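You operate a simulated robot arm through the tools that you are given. There is no shell and no other tool. Be economical: measure what you need, move in short steps, check, and stop when the job is done.

You are at the controls of a simulated robot arm. One attempt, no reset.

Task
On the top of the long yellow-legged bench, make the small blue block and the cream filter element change places.

Only the result counts: the job must be done as asked and must still hold three seconds after the hand-in. Knocking over, shifting, dropping, spilling or breaking anything else fails it.

Robot
A 7-joint arm with a two-finger parallel gripper, fixed in place. Base frame: the origin is at the foot of the arm, x ahead of it, y to its left, z up; the work surface is at about z = 0. Units: cm, degrees, N and s.
With the tool pointing down near the work surface it reaches from about 22 to 58 cm from the base axis. Its first joint turns from -66.0 to 66.0 degrees. Payload 2.5 kg.
Tool frame: the origin (TCP) lies between the finger pads and is the grasp point; the fingertips stand 2.3 cm ahead of it; z points along the fingers, y is the line along which they close. Largest opening 9.4 cm; finger width 3.8, thickness 1; the body of the gripper, 5.4 by 9.6 cm, starts 3.9 cm behind the TCP.
Orientation is that of the tool frame in the base frame, as a unit quaternion [w, x, y, z]. With the fingers straight down and closing along the base's y, the tool's x points along the base's -x, its y along +y and its z along -z.

Tools
- The arm moves only by the tool arm_command. Its argument "plan" is one flat list of numbers, 7 for each row, row after row: the shift along the tool's x, y, z in cm, then the turn, a rotation vector about the tool's x, y, z in degrees, then the closure, from 0 (fully open) to 1 (shut). In form: [x, y, z, wx, wy, wz, gripper, x, y, z, wx, wy, wz, gripper, ...]. A call has 1 to 12 rows; each row is the pose to reach, as a shift and turn from the pose commanded when the call began, along the tool's axes at that moment. Rows are played at 5 a second. More than 5 cm and 8.6 degrees between two rows, or a gripper value outside its range, and nothing of the call is played. A pose out of reach is approached as far as the arm can. The call stops where the force on the tool passes 40 N (or 10 N more than at its start, if that is more) or the arm is blocked; 0.2 s more then pass. The fingers move at their own pace (about 10.8 cm/s each) and stop on an object; they squeeze with about 21 N. The grip force told is the motor's: it shows also when the fingers shut on nothing. Time passes only in rows, and 0.2 s behind the last, so rows that repeat a pose let the fingers close. The reply holds the time, the measured pose of the TCP, the force on the tool along the base axes, the opening and the grip force, in the units named above and with some noise, and new pictures: "pictures" is both (left out), scene, wrist or none.
- Cameras (640 x 400 px; columns grow to the right, rows downward): "scene" is fixed at [11.96, -40.12, 56.09]; the picture's right is [0.85, -0.53, 0.00], its down [-0.22, -0.35, -0.91] and it looks along [0.48, 0.77, -0.41] (base axes); focal length 333 px, centre (320, 200). "wrist" rides on the gripper at [-3.9, 0, -4.4] in the tool frame; the picture's right is [0.00, -1.00, 0.00], its down [0.97, 0.00, -0.24] and it looks along [0.24, 0.00, 0.97] (tool axes); focal length 218 px, centre (320, 200).
- locate(camera, pixels): there is no depth. For up to 12 entries [column, row, z] of the newest picture of that camera ("zoom" is the newest enlarged one), the place [x, y] in the base frame at which the ray of that pixel passes the height z, good to about 0.2 cm. No time passes.
- inspect(camera, box): a new picture of the part [left, top, right, bottom] of that camera's present view, enlarged. No time passes.
- sign_off(): hands the job in; it is judged then, once.

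Keep the steps short. Do not move on a guess: measure, check each grasp and each placing, and mend mistakes. In all there are 80 turns and 120 pictures (those below and enlarged ones count). Leave the gripper open and the arm clear of the work at the hand-in unless told otherwise, and finish with a single line.

The tools are called after ">>>" as a command line: name --argument value ..., lists and objects as JSON in quotes. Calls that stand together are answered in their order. arm_command: Moves the arm, as the interface text tells. Its arguments: {"type":"object","properties":{"plan":{"type":"array","items":{"type":"number"}},"pictures":{"type":"string","enum":["both","scene","wrist","none"]}},"required":["plan"]} The other tools are called the same way: locate (camera, pixels) gives the place at which the rays of pixels pass given heights; inspect (camera, box) takes an enlarged picture of a part of a camera's view; sign_off () hands the job in.

At the start:

```text
clock: 0.0
tool_pos: [44.5, 4.02, 36.01]
ee_rot: [0.0, -0.001, 1.0, 0.0]
force: [-0.4, 1.0, 0.5]
finger_gap: 9.4
grip_force: 0.0
```

scene: 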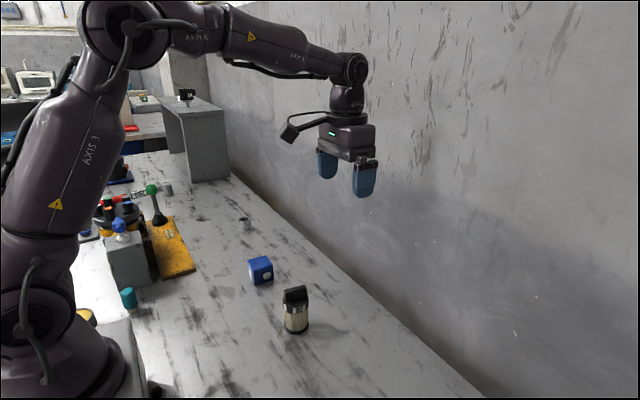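
wrist: 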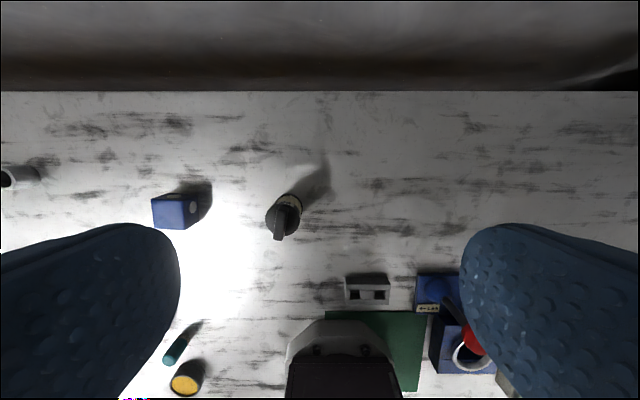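

I see a blue block at scene (261,270) and a cream cylinder with a dark top at (295,310). I'll enlarge both views before measuring.

>>> inspect --camera "scene" --box '[220, 210, 380, 350]'

>>> inspect --camera "wrist" --box '[130, 150, 350, 260]'

>>> inspect --camera "scene" --box '[60, 60, 300, 340]'

```text
2.86 times, centred on (300, 280) of scene
```

zoom: 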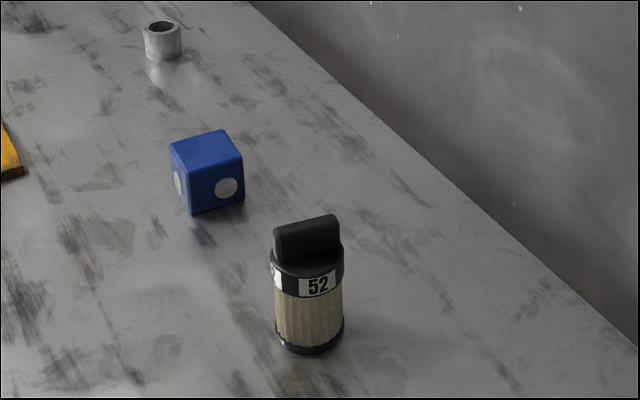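

```text
2.91 times, centred on (240, 205) of wrist
```

zoom: 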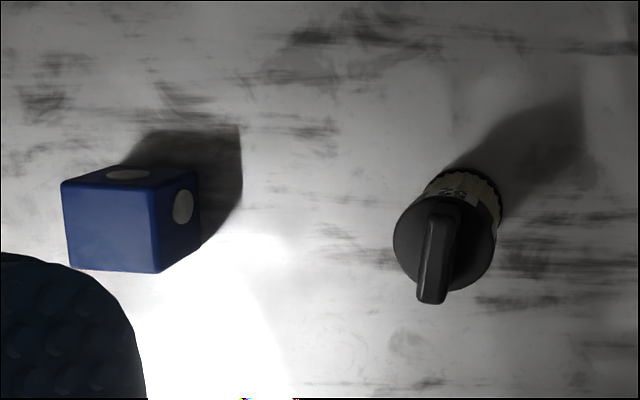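

```text
1.43 times, centred on (180, 200) of scene
```

zoom: 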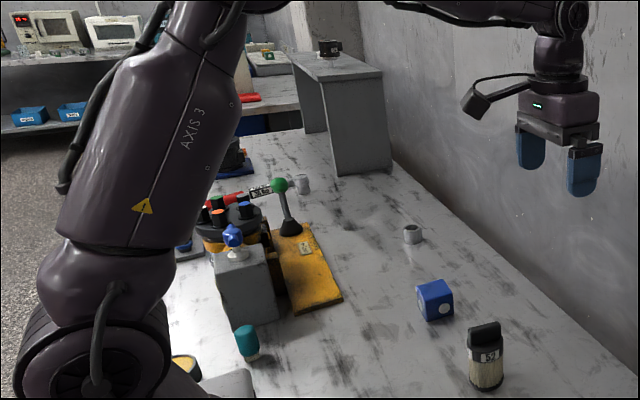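

Next I locate the block's corners and the filter's outline at trial heights in both cameras, so I can get their sizes.

>>> locate --camera "scene" --pixels '[[255.9, 284.6, 0], [273.8, 280.5, 0], [249, 277, 0], [254.5, 266, 4], [254.5, 266, 3.5], [254.5, 266, 4.5], [297, 333, 0], [285, 327, 0], [308, 327, 0], [294, 292, 8], [295, 288, 9], [244, 231, 0]]'

>>> locate --camera "wrist" --pixels '[[151.3, 199.9, 4], [182.2, 200.9, 4], [184.3, 229.8, 4], [154, 228.4, 4], [278, 240, 8], [286, 207, 8], [265, 219, 7], [300, 219, 7], [320, 92, 0], [22, 175, 0], [367, 290, 3], [438, 290, 3]]'

```text
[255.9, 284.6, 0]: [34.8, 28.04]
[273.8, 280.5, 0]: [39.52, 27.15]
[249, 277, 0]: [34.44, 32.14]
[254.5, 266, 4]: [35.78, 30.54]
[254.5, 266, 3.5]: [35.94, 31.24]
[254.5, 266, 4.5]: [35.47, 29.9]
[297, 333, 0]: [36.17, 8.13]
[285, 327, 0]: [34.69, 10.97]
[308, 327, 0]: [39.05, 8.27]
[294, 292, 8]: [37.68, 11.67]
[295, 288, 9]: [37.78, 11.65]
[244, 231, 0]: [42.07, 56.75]
```

```text
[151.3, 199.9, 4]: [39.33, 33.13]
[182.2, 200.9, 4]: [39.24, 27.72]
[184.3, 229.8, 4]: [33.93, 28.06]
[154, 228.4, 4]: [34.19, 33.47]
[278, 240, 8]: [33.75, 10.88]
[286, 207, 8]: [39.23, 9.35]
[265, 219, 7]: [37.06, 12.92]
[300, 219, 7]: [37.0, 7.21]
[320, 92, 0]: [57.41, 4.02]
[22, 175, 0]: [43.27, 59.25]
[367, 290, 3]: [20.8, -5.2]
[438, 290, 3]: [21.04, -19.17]
```

The block measures about a 5 cm cube near (37, 30). The filter is near (37, 10.3) and about 9 cm tall. I'll move to a point above the filter and lower to z≈24 for a better look.

>>> arm_command --plan '[2.5, 2.2, 3, 0, 0, 0, 0, 5, 4.4, 6, 0, 0, 0, 0, 7.5, 6.3, 9, 0, 0, 0, 0, 7.5, 6.3, 12, 0, 0, 0, 0, 7.5, 6.3, 12, 0, 0, 0, 0]'

```text
clock: 1.2
tool_pos: [36.96, 10.57, 23.83]
ee_rot: [0.0, 0.0, 1.0, 0.0]
force: [0.3, 0.6, 0.5]
finger_gap: 9.42
grip_force: 0.2
```

scene: 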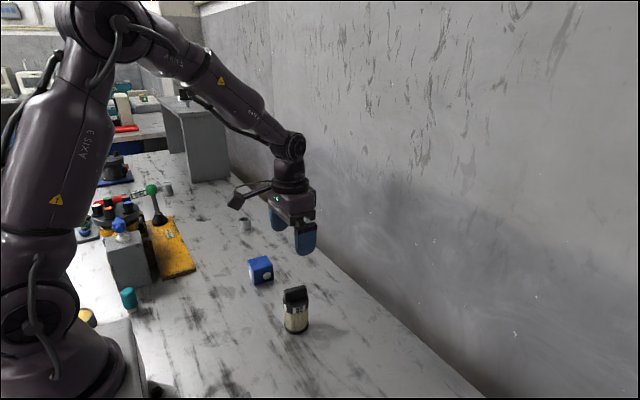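
wrist: 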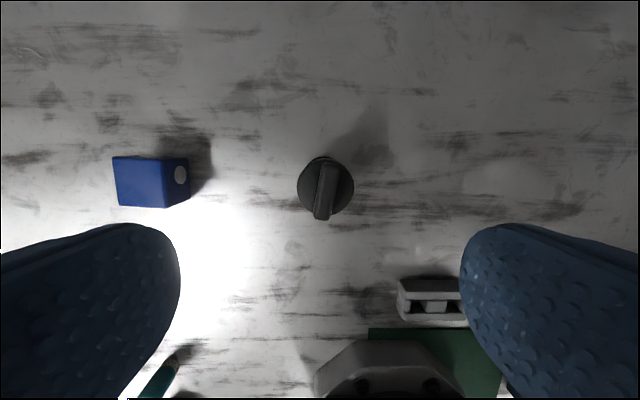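

The filter cap is now centred near wrist (326,188), with its handle bar running roughly along x. I'll enlarge both views for exact outlines.

>>> inspect --camera "wrist" --box '[280, 140, 376, 236]'

>>> inspect --camera "scene" --box '[255, 275, 335, 345]'

```text
4.17 times, centred on (328, 188) of wrist
```

zoom: 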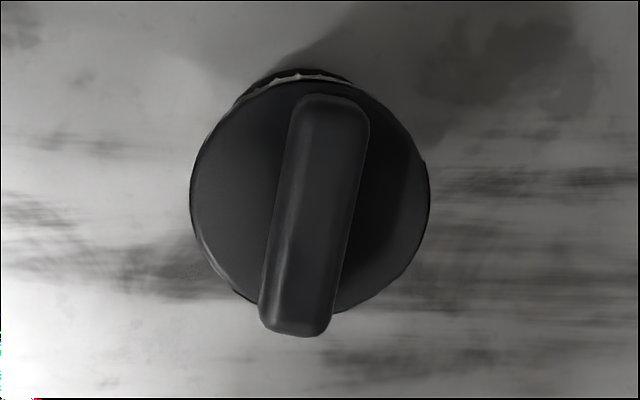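

```text
5.71 times, centred on (295, 310) of scene
```

zoom: 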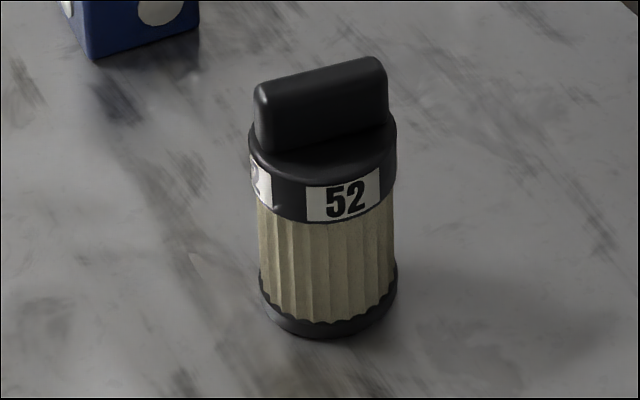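

Now I triangulate the handle ends, cap rim and base of the filter, plus the block corners, from both cameras.

>>> locate --camera "wrist" --pixels '[[330.4, 166, 9], [322.5, 219, 9], [330.4, 166, 10], [322.5, 219, 10], [296.8, 187.3, 7], [354.4, 187.3, 7], [325.6, 187.3, 7], [325.6, 187.3, 8], [112, 156, 5], [157, 158, 5], [164, 208, 5], [118, 206, 5]]'

>>> locate --camera "scene" --pixels '[[284.8, 289.5, 9], [305.5, 285.5, 9], [284.8, 289.5, 10], [305.5, 285.5, 10], [283, 302, 7], [308, 301, 7], [296, 307, 7], [284.3, 326, 0], [308.5, 324, 0], [296.7, 333.6, 0], [254.5, 266, 5], [296, 307, 6]]'

>>> inspect --camera "wrist" --box '[90, 130, 218, 226]'

>>> inspect --camera "scene" --box '[230, 240, 290, 300]'

```text
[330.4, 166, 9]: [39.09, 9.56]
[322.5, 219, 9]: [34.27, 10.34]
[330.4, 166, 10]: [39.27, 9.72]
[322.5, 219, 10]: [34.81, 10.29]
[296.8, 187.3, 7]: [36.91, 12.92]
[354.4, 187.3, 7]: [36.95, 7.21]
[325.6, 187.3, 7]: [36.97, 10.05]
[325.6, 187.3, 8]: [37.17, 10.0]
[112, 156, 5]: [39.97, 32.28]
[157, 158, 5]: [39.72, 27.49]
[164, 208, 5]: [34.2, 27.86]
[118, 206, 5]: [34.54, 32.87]
```

```text
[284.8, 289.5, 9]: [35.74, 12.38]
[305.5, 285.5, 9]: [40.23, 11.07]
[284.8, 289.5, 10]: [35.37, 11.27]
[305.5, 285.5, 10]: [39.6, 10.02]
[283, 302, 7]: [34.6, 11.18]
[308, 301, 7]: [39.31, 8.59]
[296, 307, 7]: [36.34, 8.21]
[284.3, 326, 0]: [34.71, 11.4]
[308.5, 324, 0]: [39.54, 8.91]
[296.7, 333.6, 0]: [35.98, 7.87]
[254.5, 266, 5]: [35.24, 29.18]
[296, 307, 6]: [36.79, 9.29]
```

```text
4.17 times, centred on (154, 178) of wrist
```

zoom: 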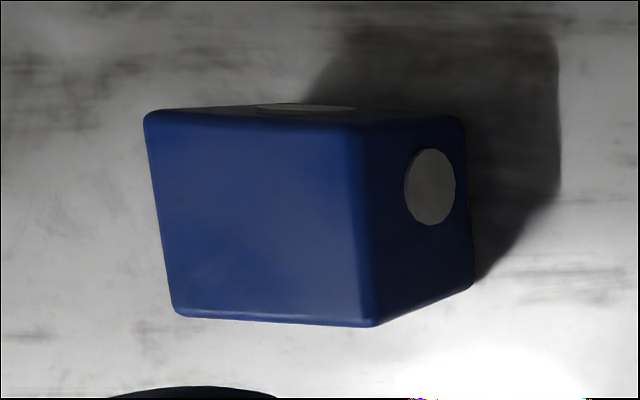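

```text
6.67 times, centred on (260, 270) of scene
```

zoom: 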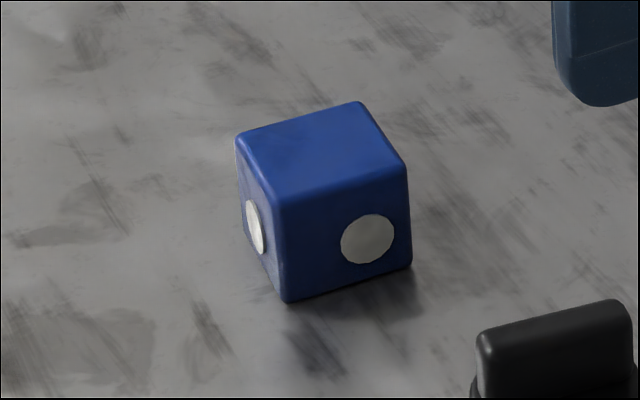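

Handle top is at z≈10.5, the cap shoulder near 7.6, and the filter axis near (37.1, 10.0). The bar is turned about -8°. Now I refine the block's top corners using both enlarged views.

>>> locate --camera "wrist" --pixels '[[112.3, 156.9, 5], [163.1, 159.3, 5], [166.5, 208.2, 5], [119.2, 205.8, 5], [112.3, 156.9, 5.5], [163.1, 159.3, 5.5], [166.5, 208.2, 5.5], [119.2, 205.8, 5.5]]'

>>> locate --camera "scene" --pixels '[[254.2, 270.7, 5], [247.4, 260.7, 5], [266.3, 255.3, 5], [273.2, 265.2, 5], [254.2, 270.7, 5.5], [247.4, 260.7, 5.5], [266.3, 255.3, 5.5], [273.2, 265.2, 5.5], [254.9, 285.3, 0], [273.8, 280.2, 0]]'

```text
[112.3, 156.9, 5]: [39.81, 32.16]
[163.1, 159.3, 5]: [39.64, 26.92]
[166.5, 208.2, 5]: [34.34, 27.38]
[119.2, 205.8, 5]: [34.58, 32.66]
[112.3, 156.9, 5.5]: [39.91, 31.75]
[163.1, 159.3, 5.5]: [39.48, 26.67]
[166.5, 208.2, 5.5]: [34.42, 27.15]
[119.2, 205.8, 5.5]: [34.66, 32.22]
```

```text
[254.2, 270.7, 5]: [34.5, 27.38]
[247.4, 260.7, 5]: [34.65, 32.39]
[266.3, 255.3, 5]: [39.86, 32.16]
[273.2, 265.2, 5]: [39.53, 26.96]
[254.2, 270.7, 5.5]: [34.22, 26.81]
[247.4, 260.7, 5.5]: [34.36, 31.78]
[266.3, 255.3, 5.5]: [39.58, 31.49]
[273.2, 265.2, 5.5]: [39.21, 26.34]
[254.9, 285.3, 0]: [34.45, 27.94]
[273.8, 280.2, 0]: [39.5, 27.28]
```

The two cameras agree: the block is a 5 cm cube centred at (37.1, 29.7), turned about -3°. I'll move above it, staying high.

>>> arm_command --plan '[0, 4.8, 0, 0, 0, 1, 0, 0, 9.6, 0, 0, 0, 2, 0, 0, 14.4, 0, 0, 0, 3.3, 0, -0.1, 19.2, 0, 0, 0, 3.3, 0, -0.1, 19.2, 4, 0, 0, 3.3, 0, -0.1, 19.2, 8, 0, 0, 3.3, 0, -0.1, 19.2, 12, 0, 0, 3.3, 0, -0.1, 19.2, 12, 0, 0, 3.3, 0]'

```text
clock: 3.0
tool_pos: [36.96, 29.6, 11.9]
ee_rot: [0.0, 0.03, 1.0, 0.0]
force: [-0.6, 0.0, 0.5]
finger_gap: 9.44
grip_force: 0.0
```

scene: 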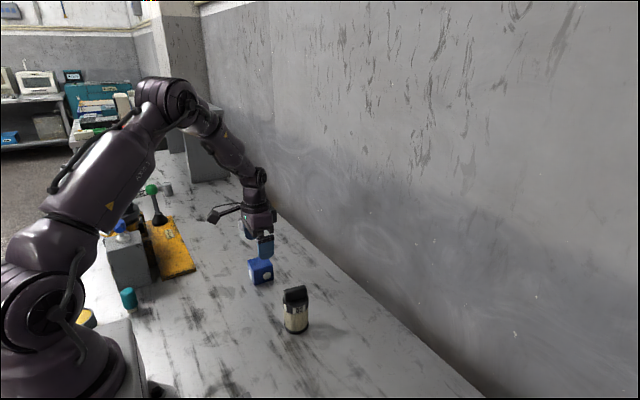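
wrist: 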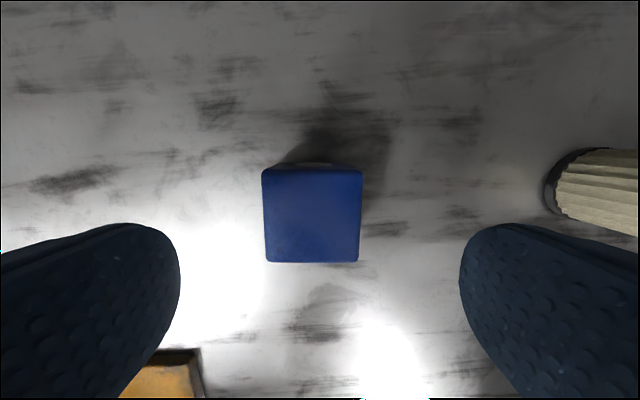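

The block looks square to the gripper but slightly left of centre (column 312). I'll check the offset.

>>> locate --camera "wrist" --pixels '[[262, 169, 5], [362, 171, 5], [358, 262, 5], [267, 262, 5]]'

```text
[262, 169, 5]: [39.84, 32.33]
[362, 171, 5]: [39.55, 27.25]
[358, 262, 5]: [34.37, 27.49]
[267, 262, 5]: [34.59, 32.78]
```

The block centre reads (37.1, 29.9). I'll shift 0.25 cm in y, descend to z≈3 and close.

>>> arm_command --plan '[-0.1, 0.25, 3, 0, 0, 0, 0, -0.1, 0.25, 6, 0, 0, 0, 0, -0.1, 0.25, 8.8, 0, 0, 0, 0, -0.1, 0.25, 8.8, 0, 0, 0, 0, -0.1, 0.25, 8.8, 0, 0, 0, 0.3, -0.1, 0.25, 8.8, 0, 0, 0, 0.6, -0.1, 0.25, 8.8, 0, 0, 0, 1, -0.1, 0.25, 8.8, 0, 0, 0, 1]'

```text
clock: 4.8
tool_pos: [37.16, 29.83, 2.95]
ee_rot: [-0.001, 0.029, 1.0, -0.001]
force: [0.5, 0.8, -1.4]
finger_gap: 5.48
grip_force: 21.4
```

scene: 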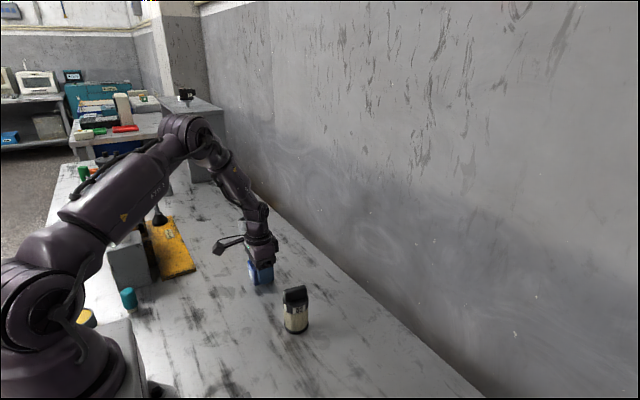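
wrist: 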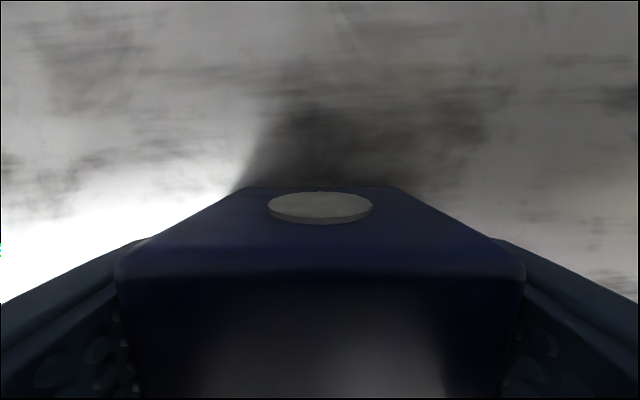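

Gripped (gap 5.5, 21 N). I'll lift it, carry it to the free parking spot at (46, 20), and lower it to just above the surface.

>>> arm_command --plan '[0, 0, -2, 0, 0, 0, 1, 0, 0, -5, 0, 0, 0, 1, -2.35, -2.33, -7, 0, 0, 0, 1, -4.7, -4.66, -7, 0, 0, 0, 1, -7.05, -7, -7, 0, 0, 0, 1, -9.4, -9.32, -7, 0, 0, 0, 1, -9.4, -9.32, -7, 0, 0, 0, 1, -9.4, -9.32, -4, 0, 0, 0, 1, -9.4, -9.32, -1.5, 0, 0, 0, 1, -9.4, -9.32, -0.5, 0, 0, 0, 1, -9.4, -9.32, -0.5, 0, 0, 0, 1]'

```text
clock: 7.2
tool_pos: [46.02, 19.89, 3.63]
ee_rot: [0.0, 0.029, 1.0, 0.0]
force: [-0.9, 0.0, -4.1]
finger_gap: 5.49
grip_force: 20.4
```

scene: 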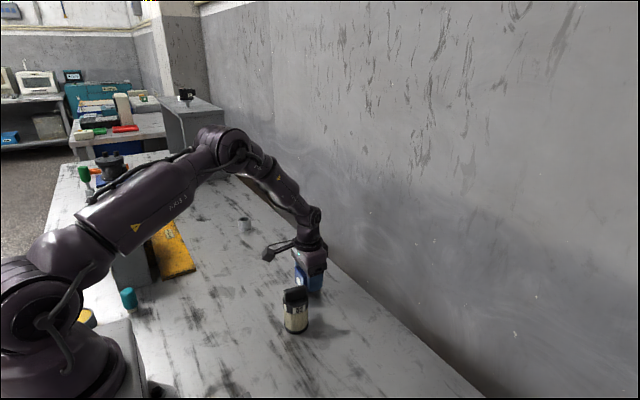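
wrist: 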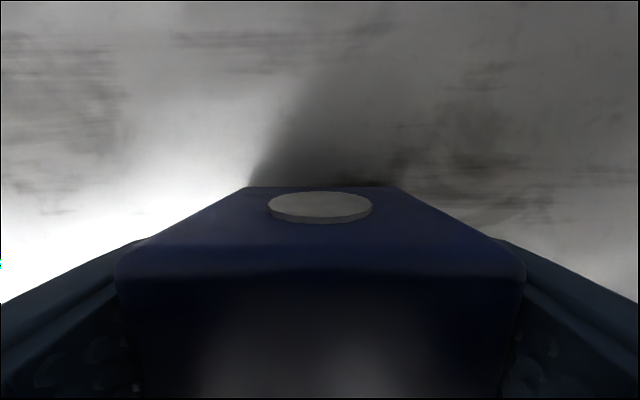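

The block hangs about 0.5 cm up (z 3.6, weight ≈4 N). I'll lower it gently to contact, release, and rise.

>>> arm_command --plan '[0, 0, 0.25, 0, 0, 0, 1, 0, 0, 0.45, 0, 0, 0, 1, 0, 0, 0.5, 0, 0, 0, 1, 0, 0, 0.5, 0, 0, 0, 1]' --pictures "none"

```text
clock: 8.2
tool_pos: [45.92, 19.9, 3.03]
ee_rot: [0.0, 0.029, 1.0, -0.001]
force: [-0.5, -1.0, -4.0]
finger_gap: 5.49
grip_force: 21.1
```

Force is still -4 N, so it isn't quite resting. I'll lower in 1 mm steps.

>>> arm_command --plan '[0, 0, 0.08, 0, 0, 0, 1, 0, 0, 0.08, 0, 0, 0, 1]' --pictures "none"

```text
clock: 8.8
tool_pos: [46.05, 20.02, 3.06]
ee_rot: [0.0, 0.029, 1.0, 0.0]
force: [0.0, -0.3, -3.9]
finger_gap: 5.48
grip_force: 20.5
```

>>> arm_command --plan '[0, 0, 0.1, 0, 0, 0, 1, 0, 0, 0.1, 0, 0, 0, 1]' --pictures "none"

```text
clock: 9.4
tool_pos: [45.98, 19.89, 3.02]
ee_rot: [0.0, 0.031, 1.0, 0.0]
force: [0.3, -0.4, -4.5]
finger_gap: 5.51
grip_force: 21.2
```

No contact yet, so I continue in small steps.

>>> arm_command --plan '[0, 0, 0.1, 0, 0, 0, 1, 0, 0, 0.2, 0, 0, 0, 1, 0, 0, 0.2, 0, 0, 0, 1]' --pictures "wrist"

```text
clock: 10.2
tool_pos: [46.14, 19.93, 2.81]
ee_rot: [0.001, 0.029, 1.0, -0.001]
force: [-6.6, -2.6, 19.0]
finger_gap: 5.47
grip_force: 20.9
```

wrist: 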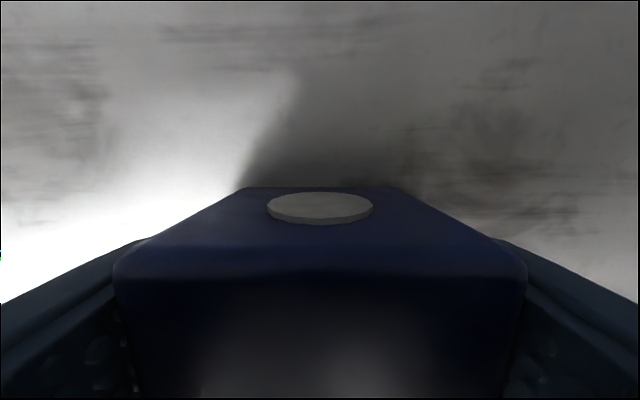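

It's firmly on the surface (19 N up). I'll open, rise, and move above the filter at (37.1, 10.0) with 5° more yaw to match its bar.

>>> arm_command --plan '[0, 0, -0.2, 0, 0, 0, 0.6, 0, 0, -0.2, 0, 0, 0, 0, 0, 0, -0.2, 0, 0, 0, 0, 0, 0, -5, 0, 0, 0, 0, 0, 0, -10, 0, 0, 0, 0, 0, 0, -15, 0, 0, 0, 0, 2.8, -3.5, -16, 0, 0, 2, 0, 5.6, -7, -16, 0, 0, 4, 0, 8.3, -10.4, -16, 0, 0, 5, 0, 8.3, -10.4, -16, 0, 0, 5, 0]'

```text
clock: 12.4
tool_pos: [37.15, 9.63, 18.85]
ee_rot: [0.0, 0.072, 0.997, 0.0]
force: [0.4, -0.2, 0.2]
finger_gap: 9.4
grip_force: 0.0
```

scene: 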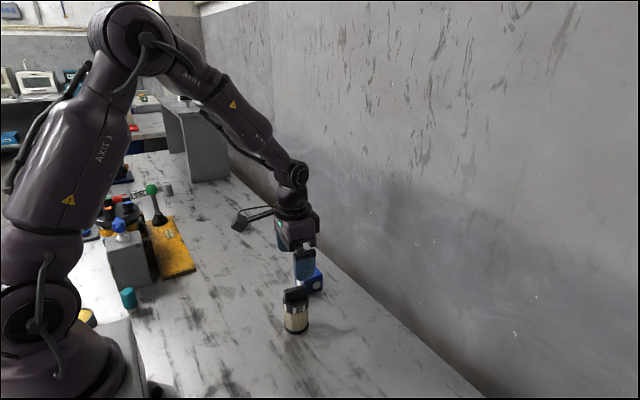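
wrist: 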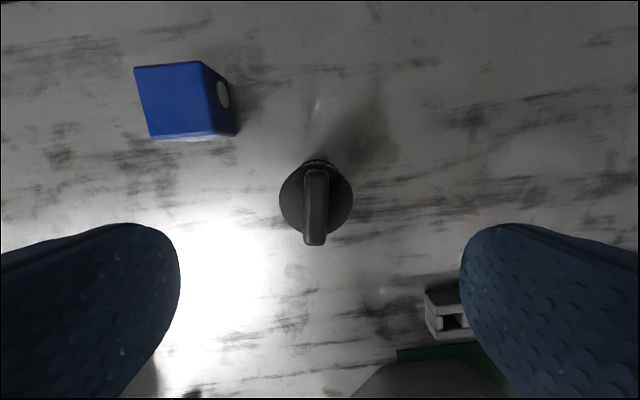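

The block stands upright in its spot. The bar now runs nearly straight down the picture; I'll enlarge to check its angle and centre.

>>> inspect --camera "wrist" --box '[268, 150, 364, 250]'

```text
4.00 times, centred on (316, 200) of wrist
```

zoom: 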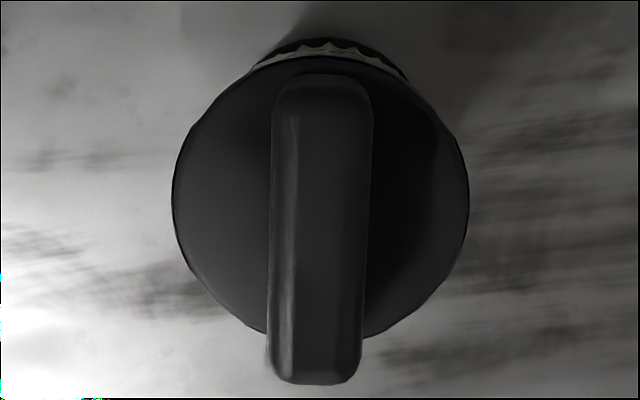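

>>> locate --camera "zoom" --pixels '[[325, 85, 10.5], [316, 378, 10.5], [290, 230, 10.5], [355, 230, 10.5], [172, 200, 7.6], [468, 200, 7.6]]'

```text
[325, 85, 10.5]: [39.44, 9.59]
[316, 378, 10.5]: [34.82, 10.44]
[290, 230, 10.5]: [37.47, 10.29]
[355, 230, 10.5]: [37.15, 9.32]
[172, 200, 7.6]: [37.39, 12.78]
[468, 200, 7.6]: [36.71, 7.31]
```

The bar's centre is (37.1, 10.0) with yaw ≈ -10°. I'll correct by 0.38 cm in y and 2° of turn, and descend to z≈10.4 so the tips stay just above the cap shoulder.

>>> arm_command --plan '[0.05, 0.38, 3, 0, 0, 2, 0, 0.05, 0.38, 6, 0, 0, 2, 0, 0.05, 0.38, 7.6, 0, 0, 2, 0.3, 0.05, 0.38, 8.4, 0, 0, 2, 0.4, 0.05, 0.38, 8.4, 0, 0, 2, 0.4]'

>>> inspect --camera "scene" --box '[255, 250, 345, 345]'

```text
clock: 13.6
tool_pos: [37.29, 10.45, 10.36]
ee_rot: [0.0, 0.091, 0.996, 0.0]
force: [0.4, 0.1, 0.0]
finger_gap: 5.63
grip_force: 0.0
```

scene: 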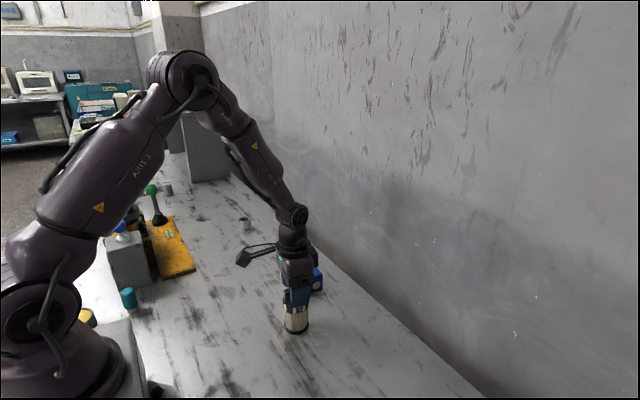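
wrist: 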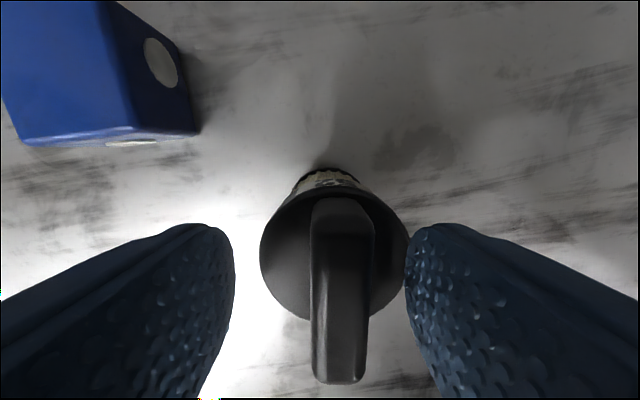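

```text
4.21 times, centred on (300, 298) of scene
```

zoom: 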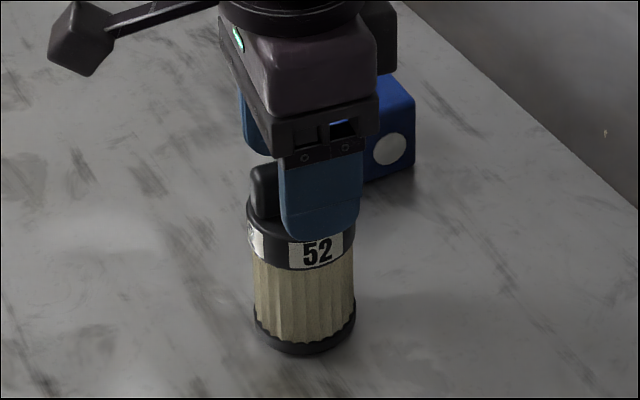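

The bar sits about 21 px right of centre, which is 0.42 cm, and the pose reading agrees. I'll shift -0.42 in tool y, then close slowly.

>>> arm_command --plan '[0.07, -0.42, 0, 0, 0, 0, 0.4, 0.07, -0.42, 0, 0, 0, 0, 0.55, 0.07, -0.42, 0, 0, 0, 0, 0.7, 0.07, -0.42, 0, 0, 0, 0, 0.75]' --pictures "wrist"

```text
clock: 14.6
tool_pos: [36.99, 9.99, 10.39]
ee_rot: [0.0, 0.089, 0.996, -0.001]
force: [0.2, 0.4, -0.2]
finger_gap: 2.33
grip_force: 0.0
```

wrist: 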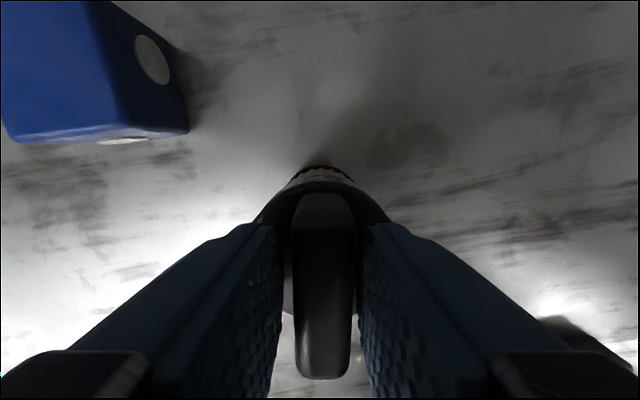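

The bar is now centred between the pads (col ≈321). I'll close fully.

>>> arm_command --plan '[0, 0, 0, 0, 0, 0, 0.85, 0, 0, 0, 0, 0, 0, 1, 0, 0, 0, 0, 0, 0, 1, 0, 0, 0, 0, 0, 0, 1]' --pictures "none"

```text
clock: 15.6
tool_pos: [37.07, 10.05, 10.38]
ee_rot: [0.0, 0.09, 0.996, 0.0]
force: [0.0, -0.6, 0.1]
finger_gap: 1.59
grip_force: 20.8
```

Closed on 1.59 cm, which matches the bar. I'll lift 2 cm as a test and look.

>>> arm_command --plan '[0, 0, -0.7, 0, 0, 0, 1, 0, 0, -2, 0, 0, 0, 1, 0, 0, -2, 0, 0, 0, 1]' --pictures "scene"

>>> inspect --camera "scene" --box '[255, 250, 345, 345]'

```text
clock: 16.4
tool_pos: [37.09, 9.99, 12.26]
ee_rot: [0.0, 0.09, 0.996, 0.0]
force: [-0.6, 0.6, -0.5]
finger_gap: 1.59
grip_force: 21.0
```

scene: 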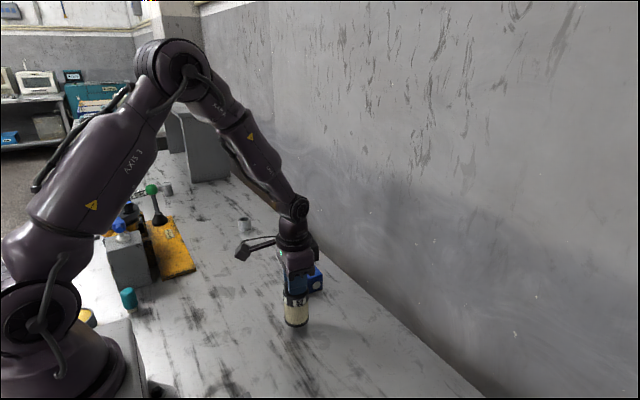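

```text
4.21 times, centred on (300, 298) of scene
```

zoom: 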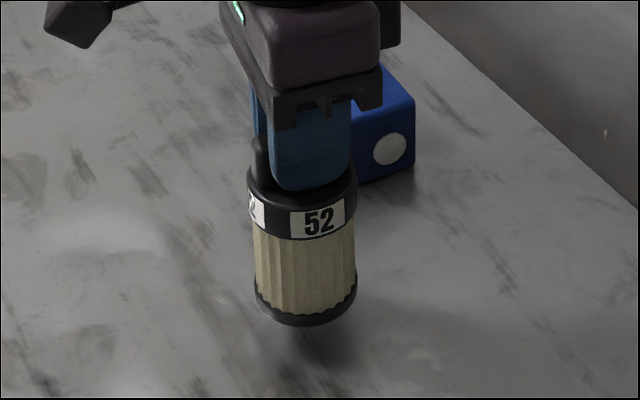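

It lifts cleanly and hangs upright, with a shadow below it. I'll raise it, carry it +y to (37.1, 29.85), and lower to about 0.5 cm above resting height.

>>> arm_command --plan '[0, 0, -4, 0, 0, 0, 1, 0, 0, -7, 0, 0, 0, 1, 0.71, 3.9, -7, 0, 0, 0, 1, 1.42, 7.8, -7, 0, 0, 0, 1, 2.13, 11.7, -7, 0, 0, 0, 1, 2.84, 15.6, -7, 0, 0, 0, 1, 3.55, 19.53, -7, 0, 0, 0, 1, 3.55, 19.53, -7, 0, 0, 0, 1, 3.55, 19.53, -4, 0, 0, 0, 1, 3.55, 19.53, -1, 0, 0, 0, 1, 3.55, 19.53, 1.4, 0, 0, 0, 1, 3.55, 19.53, 1.4, 0, 0, 0, 1]'

>>> inspect --camera "scene" --box '[215, 215, 315, 305]'

```text
clock: 19.0
tool_pos: [37.12, 29.79, 10.83]
ee_rot: [0.0, 0.09, 0.996, 0.0]
force: [-0.1, 0.2, -1.6]
finger_gap: 1.57
grip_force: 21.2
```

scene: 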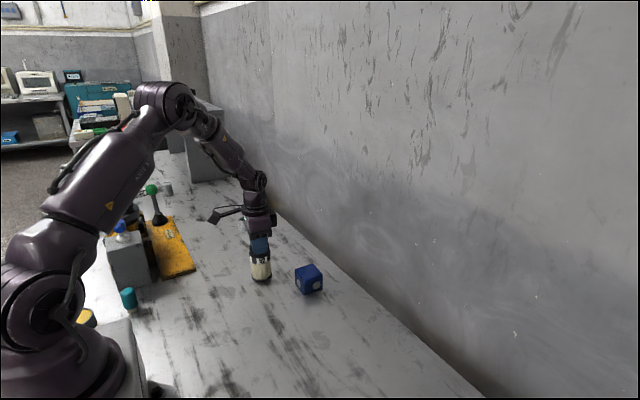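
wrist: 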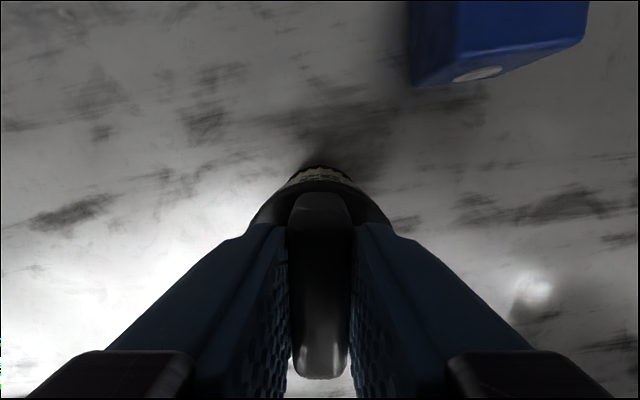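

```text
4.44 times, centred on (265, 260) of scene
```

zoom: 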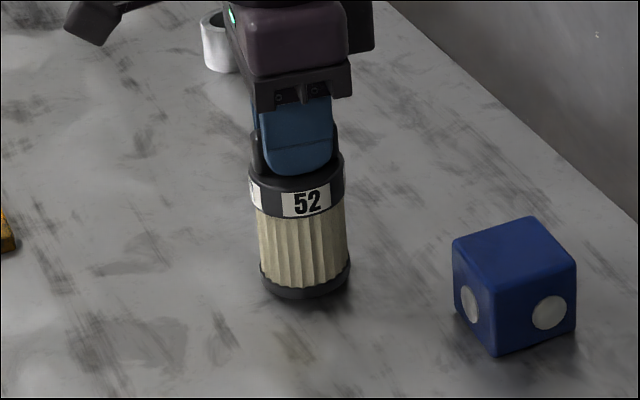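

The filter is above the block's old place at z 10.83 (resting height is 10.38). I'll lower until contact.

>>> arm_command --plan '[0, 0, 0.2, 0, 0, 0, 1, 0, 0, 0.35, 0, 0, 0, 1, 0, 0, 0.45, 0, 0, 0, 1, 0, 0, 0.45, 0, 0, 0, 1]' --pictures "none"

```text
clock: 20.0
tool_pos: [37.09, 29.9, 10.44]
ee_rot: [0.0, 0.09, 0.996, 0.001]
force: [0.5, -0.4, -1.1]
finger_gap: 1.54
grip_force: 20.2
```

>>> arm_command --plan '[0, 0, 0.08, 0, 0, 0, 1, 0, 0, 0.16, 0, 0, 0, 1, 0, 0, 0.16, 0, 0, 0, 1]' --pictures "none"

```text
clock: 20.8
tool_pos: [37.26, 29.96, 10.41]
ee_rot: [0.0, 0.09, 0.996, -0.001]
force: [-1.5, -0.8, 4.2]
finger_gap: 1.58
grip_force: 20.8
```

Contact: 4 N upward. I'll open to about 5 cm, let it settle, and rise straight up.

>>> arm_command --plan '[0, 0, 0, 0, 0, 0, 0.8, 0, 0, 0, 0, 0, 0, 0.5, 0, 0, 0, 0, 0, 0, 0.4, 0, 0, -2, 0, 0, 0, 0.3, 0, 0, -5, 0, 0, 0, 0, 0, 0, -9, 0, 0, 0, 0, 0, 0, -9, 0, 0, 0, 0]'

>>> inspect --camera "scene" --box '[215, 215, 335, 305]'

```text
clock: 22.4
tool_pos: [36.81, 29.67, 19.48]
ee_rot: [-0.001, 0.091, 0.996, 0.0]
force: [-1.0, 0.0, -0.7]
finger_gap: 9.4
grip_force: 0.1
```

scene: 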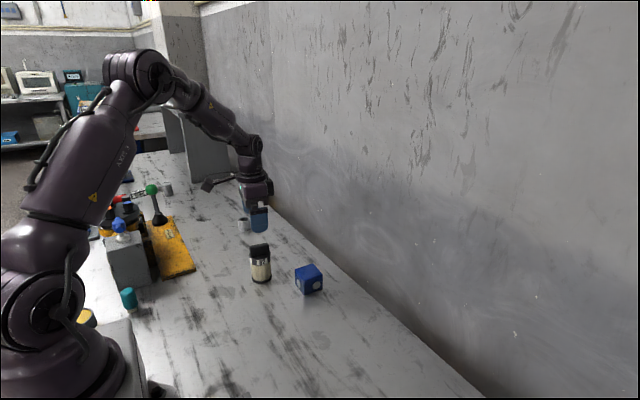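
wrist: 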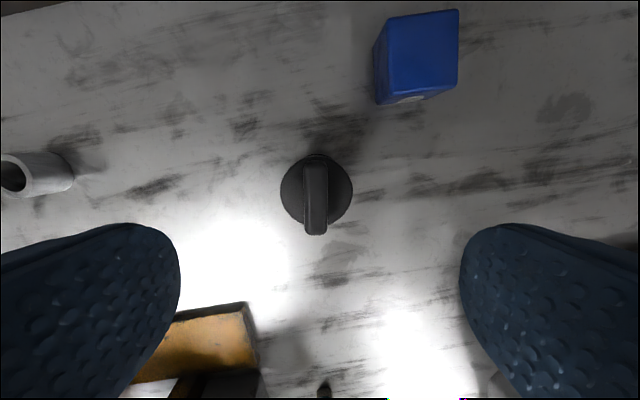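

```text
4.44 times, centred on (275, 260) of scene
```

zoom: 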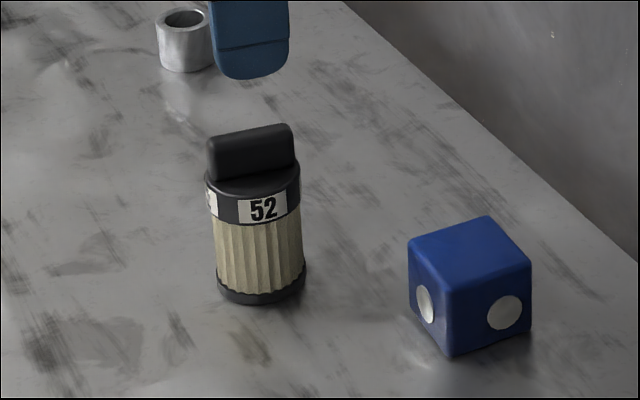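

The filter stands upright, with the cap at wrist (317,189). I'll confirm its position and the block's before going on.

>>> locate --camera "wrist" --pixels '[[280.5, 189, 7.6], [353, 189, 7.6], [386, 19, 5], [459, 10, 5], [457, 88, 5], [391, 98, 5]]'

```text
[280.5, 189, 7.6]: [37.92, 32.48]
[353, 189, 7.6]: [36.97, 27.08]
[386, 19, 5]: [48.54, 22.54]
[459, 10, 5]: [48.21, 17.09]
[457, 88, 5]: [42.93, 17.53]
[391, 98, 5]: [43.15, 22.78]
```

The filter is at about (37.3, 29.8) and the block at (45.8, 19.95). I'll move above the block with -7° of turn, then lower to z≈12.

>>> arm_command --plan '[-3.5, -2.7, 0, 0, 0, -2, 0, -7, -5.4, 0, 0, 0, -4, 0, -10.4, -8.15, 0, 0, 0, -7, 0, -10.4, -8.15, 4, 0, 0, -7, 0, -10.4, -8.15, 7.5, 0, 0, -7, 0, -10.4, -8.15, 7.5, 0, 0, -7, 0]' --pictures "wrist"

```text
clock: 23.8
tool_pos: [45.91, 19.92, 12.04]
ee_rot: [0.0, 0.029, 1.0, 0.0]
force: [0.0, -0.3, -0.2]
finger_gap: 9.42
grip_force: 0.2
```

wrist: 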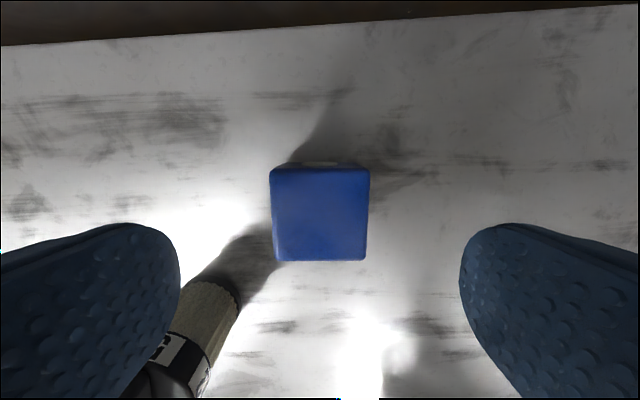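

The block is centred (cols 270–369) and square. I'll descend 9 cm and close.

>>> arm_command --plan '[0, 0, 3, 0, 0, 0, 0, 0, 0, 6, 0, 0, 0, 0, 0, 0, 9, 0, 0, 0, 0, 0, 0, 9, 0, 0, 0, 0, 0, 0, 9, 0, 0, 0, 0.3, 0, 0, 9, 0, 0, 0, 0.6, 0, 0, 9, 0, 0, 0, 1, 0, 0, 9, 0, 0, 0, 1]' --pictures "wrist"

```text
clock: 25.6
tool_pos: [45.92, 19.9, 2.81]
ee_rot: [0.001, 0.029, 1.0, -0.001]
force: [0.6, 0.0, 1.2]
finger_gap: 5.48
grip_force: 21.2
```

wrist: 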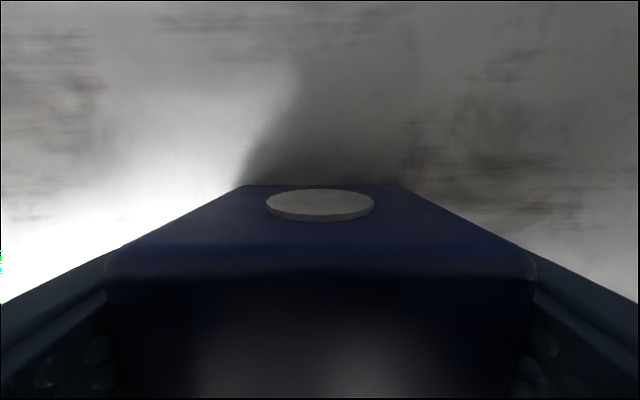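

Gripped again (5.48, 21 N). I'll lift 7 cm, carry it to (37.1, 10.0), and lower to 0.5 cm above the surface.

>>> arm_command --plan '[0, 0, -2, 0, 0, 0, 1, 0, 0, -5, 0, 0, 0, 1, 0, 0, -7, 0, 0, 0, 1, 2.07, -2.6, -7, 0, 0, 0, 1, 4.13, -5.2, -7, 0, 0, 0, 1, 6.2, -7.8, -7, 0, 0, 0, 1, 8.26, -10.35, -7, 0, 0, 0, 1, 8.26, -10.35, -7, 0, 0, 0, 1, 8.26, -10.35, -4, 0, 0, 0, 1, 8.26, -10.35, -1.5, 0, 0, 0, 1, 8.26, -10.35, -0.5, 0, 0, 0, 1, 8.26, -10.35, -0.5, 0, 0, 0, 1]'

```text
clock: 28.2
tool_pos: [37.04, 10.25, 3.19]
ee_rot: [0.0, 0.029, 1.0, -0.001]
force: [0.6, 0.6, -4.0]
finger_gap: 5.49
grip_force: 21.1
```

scene: 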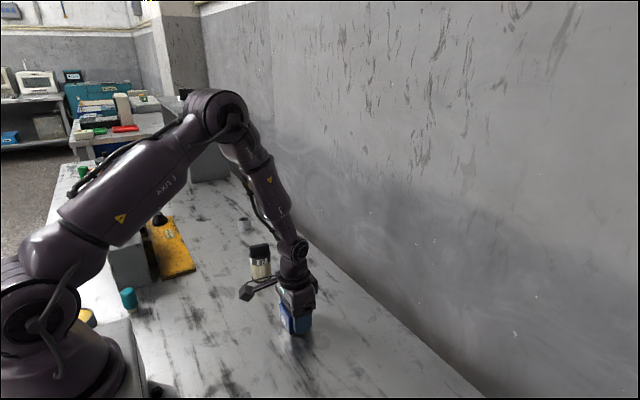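
wrist: 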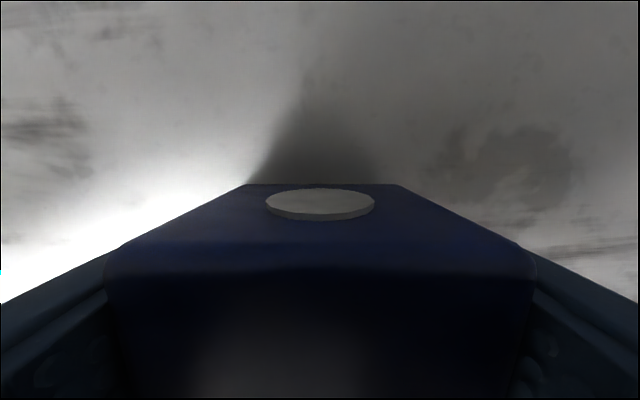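

In place; the weight still hangs (-4 N). I'll nudge y by -0.1 and lower to contact.

>>> arm_command --plan '[0, -0.1, 0.2, 0, 0, 0, 1, 0, -0.1, 0.35, 0, 0, 0, 1, 0, -0.1, 0.45, 0, 0, 0, 1, 0, -0.1, 0.45, 0, 0, 0, 1]' --pictures "none"

```text
clock: 29.2
tool_pos: [36.99, 10.2, 2.86]
ee_rot: [0.001, 0.029, 1.0, 0.0]
force: [-0.4, 0.5, -3.5]
finger_gap: 5.53
grip_force: 20.7
```

>>> arm_command --plan '[0, 0, 0.08, 0, 0, 0, 1, 0, 0, 0.15, 0, 0, 0, 1, 0, 0, 0.15, 0, 0, 0, 1]' --pictures "none"

```text
clock: 30.0
tool_pos: [36.93, 10.14, 2.76]
ee_rot: [0.001, 0.03, 1.0, -0.001]
force: [-3.7, -3.0, 17.8]
finger_gap: 5.5
grip_force: 21.1
```

Contact: 18 N upward. I'll open, let it settle, and rise clear.

>>> arm_command --plan '[0, 0, -0.1, 0, 0, 0, 0.6, 0, 0, -0.1, 0, 0, 0, 0, 0, 0, -0.1, 0, 0, 0, 0, 0, 0, -4, 0, 0, 0, 0, 0, 0, -8, 0, 0, 0, 0, 0, 0, -12, 0, 0, 0, 0, 0, 0, -16, 0, 0, 0, 0, 0, 0, -20, 0, 0, 0, 0, 0, 0, -20, 0, 0, 0, 0]'

>>> inspect --camera "scene" --box '[215, 215, 355, 345]'

```text
clock: 32.0
tool_pos: [37.02, 10.16, 22.67]
ee_rot: [0.0, 0.03, 1.0, 0.0]
force: [0.5, -0.2, -0.7]
finger_gap: 9.41
grip_force: 0.0
```

scene: 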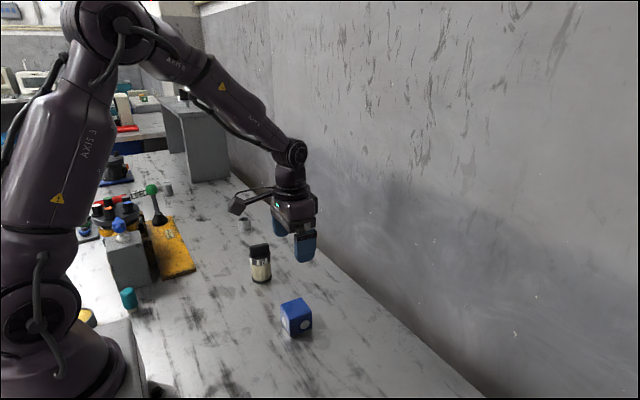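
wrist: 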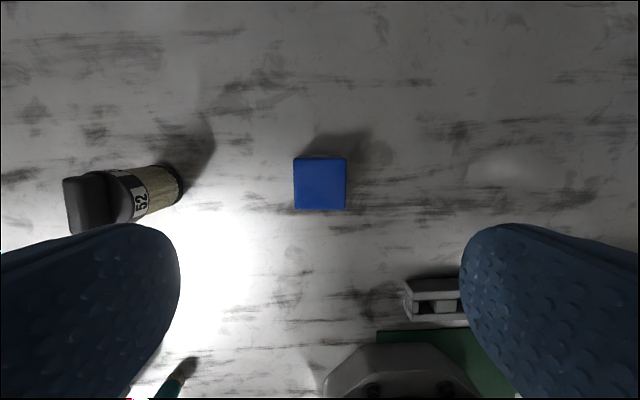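

```text
3.08 times, centred on (285, 280) of scene
```

zoom: 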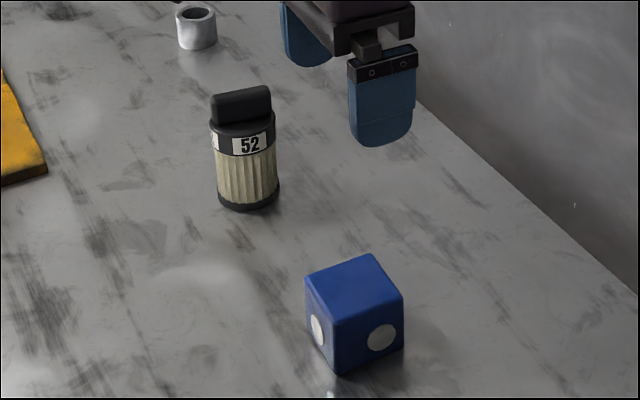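

Both stand upright in each other's places. One last numeric check of positions follows.

>>> locate --camera "wrist" --pixels '[[293, 158, 5], [347, 158, 5], [346, 210, 5], [295, 210, 5]]'

>>> locate --camera "zoom" --pixels '[[217, 196, 0], [279, 188, 0], [249, 210, 0]]'

```text
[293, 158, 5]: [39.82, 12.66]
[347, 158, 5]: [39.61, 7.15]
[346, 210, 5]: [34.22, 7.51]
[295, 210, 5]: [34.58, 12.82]
```

```text
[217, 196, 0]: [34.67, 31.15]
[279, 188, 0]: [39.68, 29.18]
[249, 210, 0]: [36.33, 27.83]
```

The block is at (37.1, 10.0) and the filter at about (37.2, 30.0). The gripper is open and clear at z 22.7, so I'm handing in.

>>> sign_off

```text
The job is handed in.
```

The blue block and the cream filter element have changed places on the bench: both stand upright, each within about 0.3 cm of the other's original spot, with nothing else touched.
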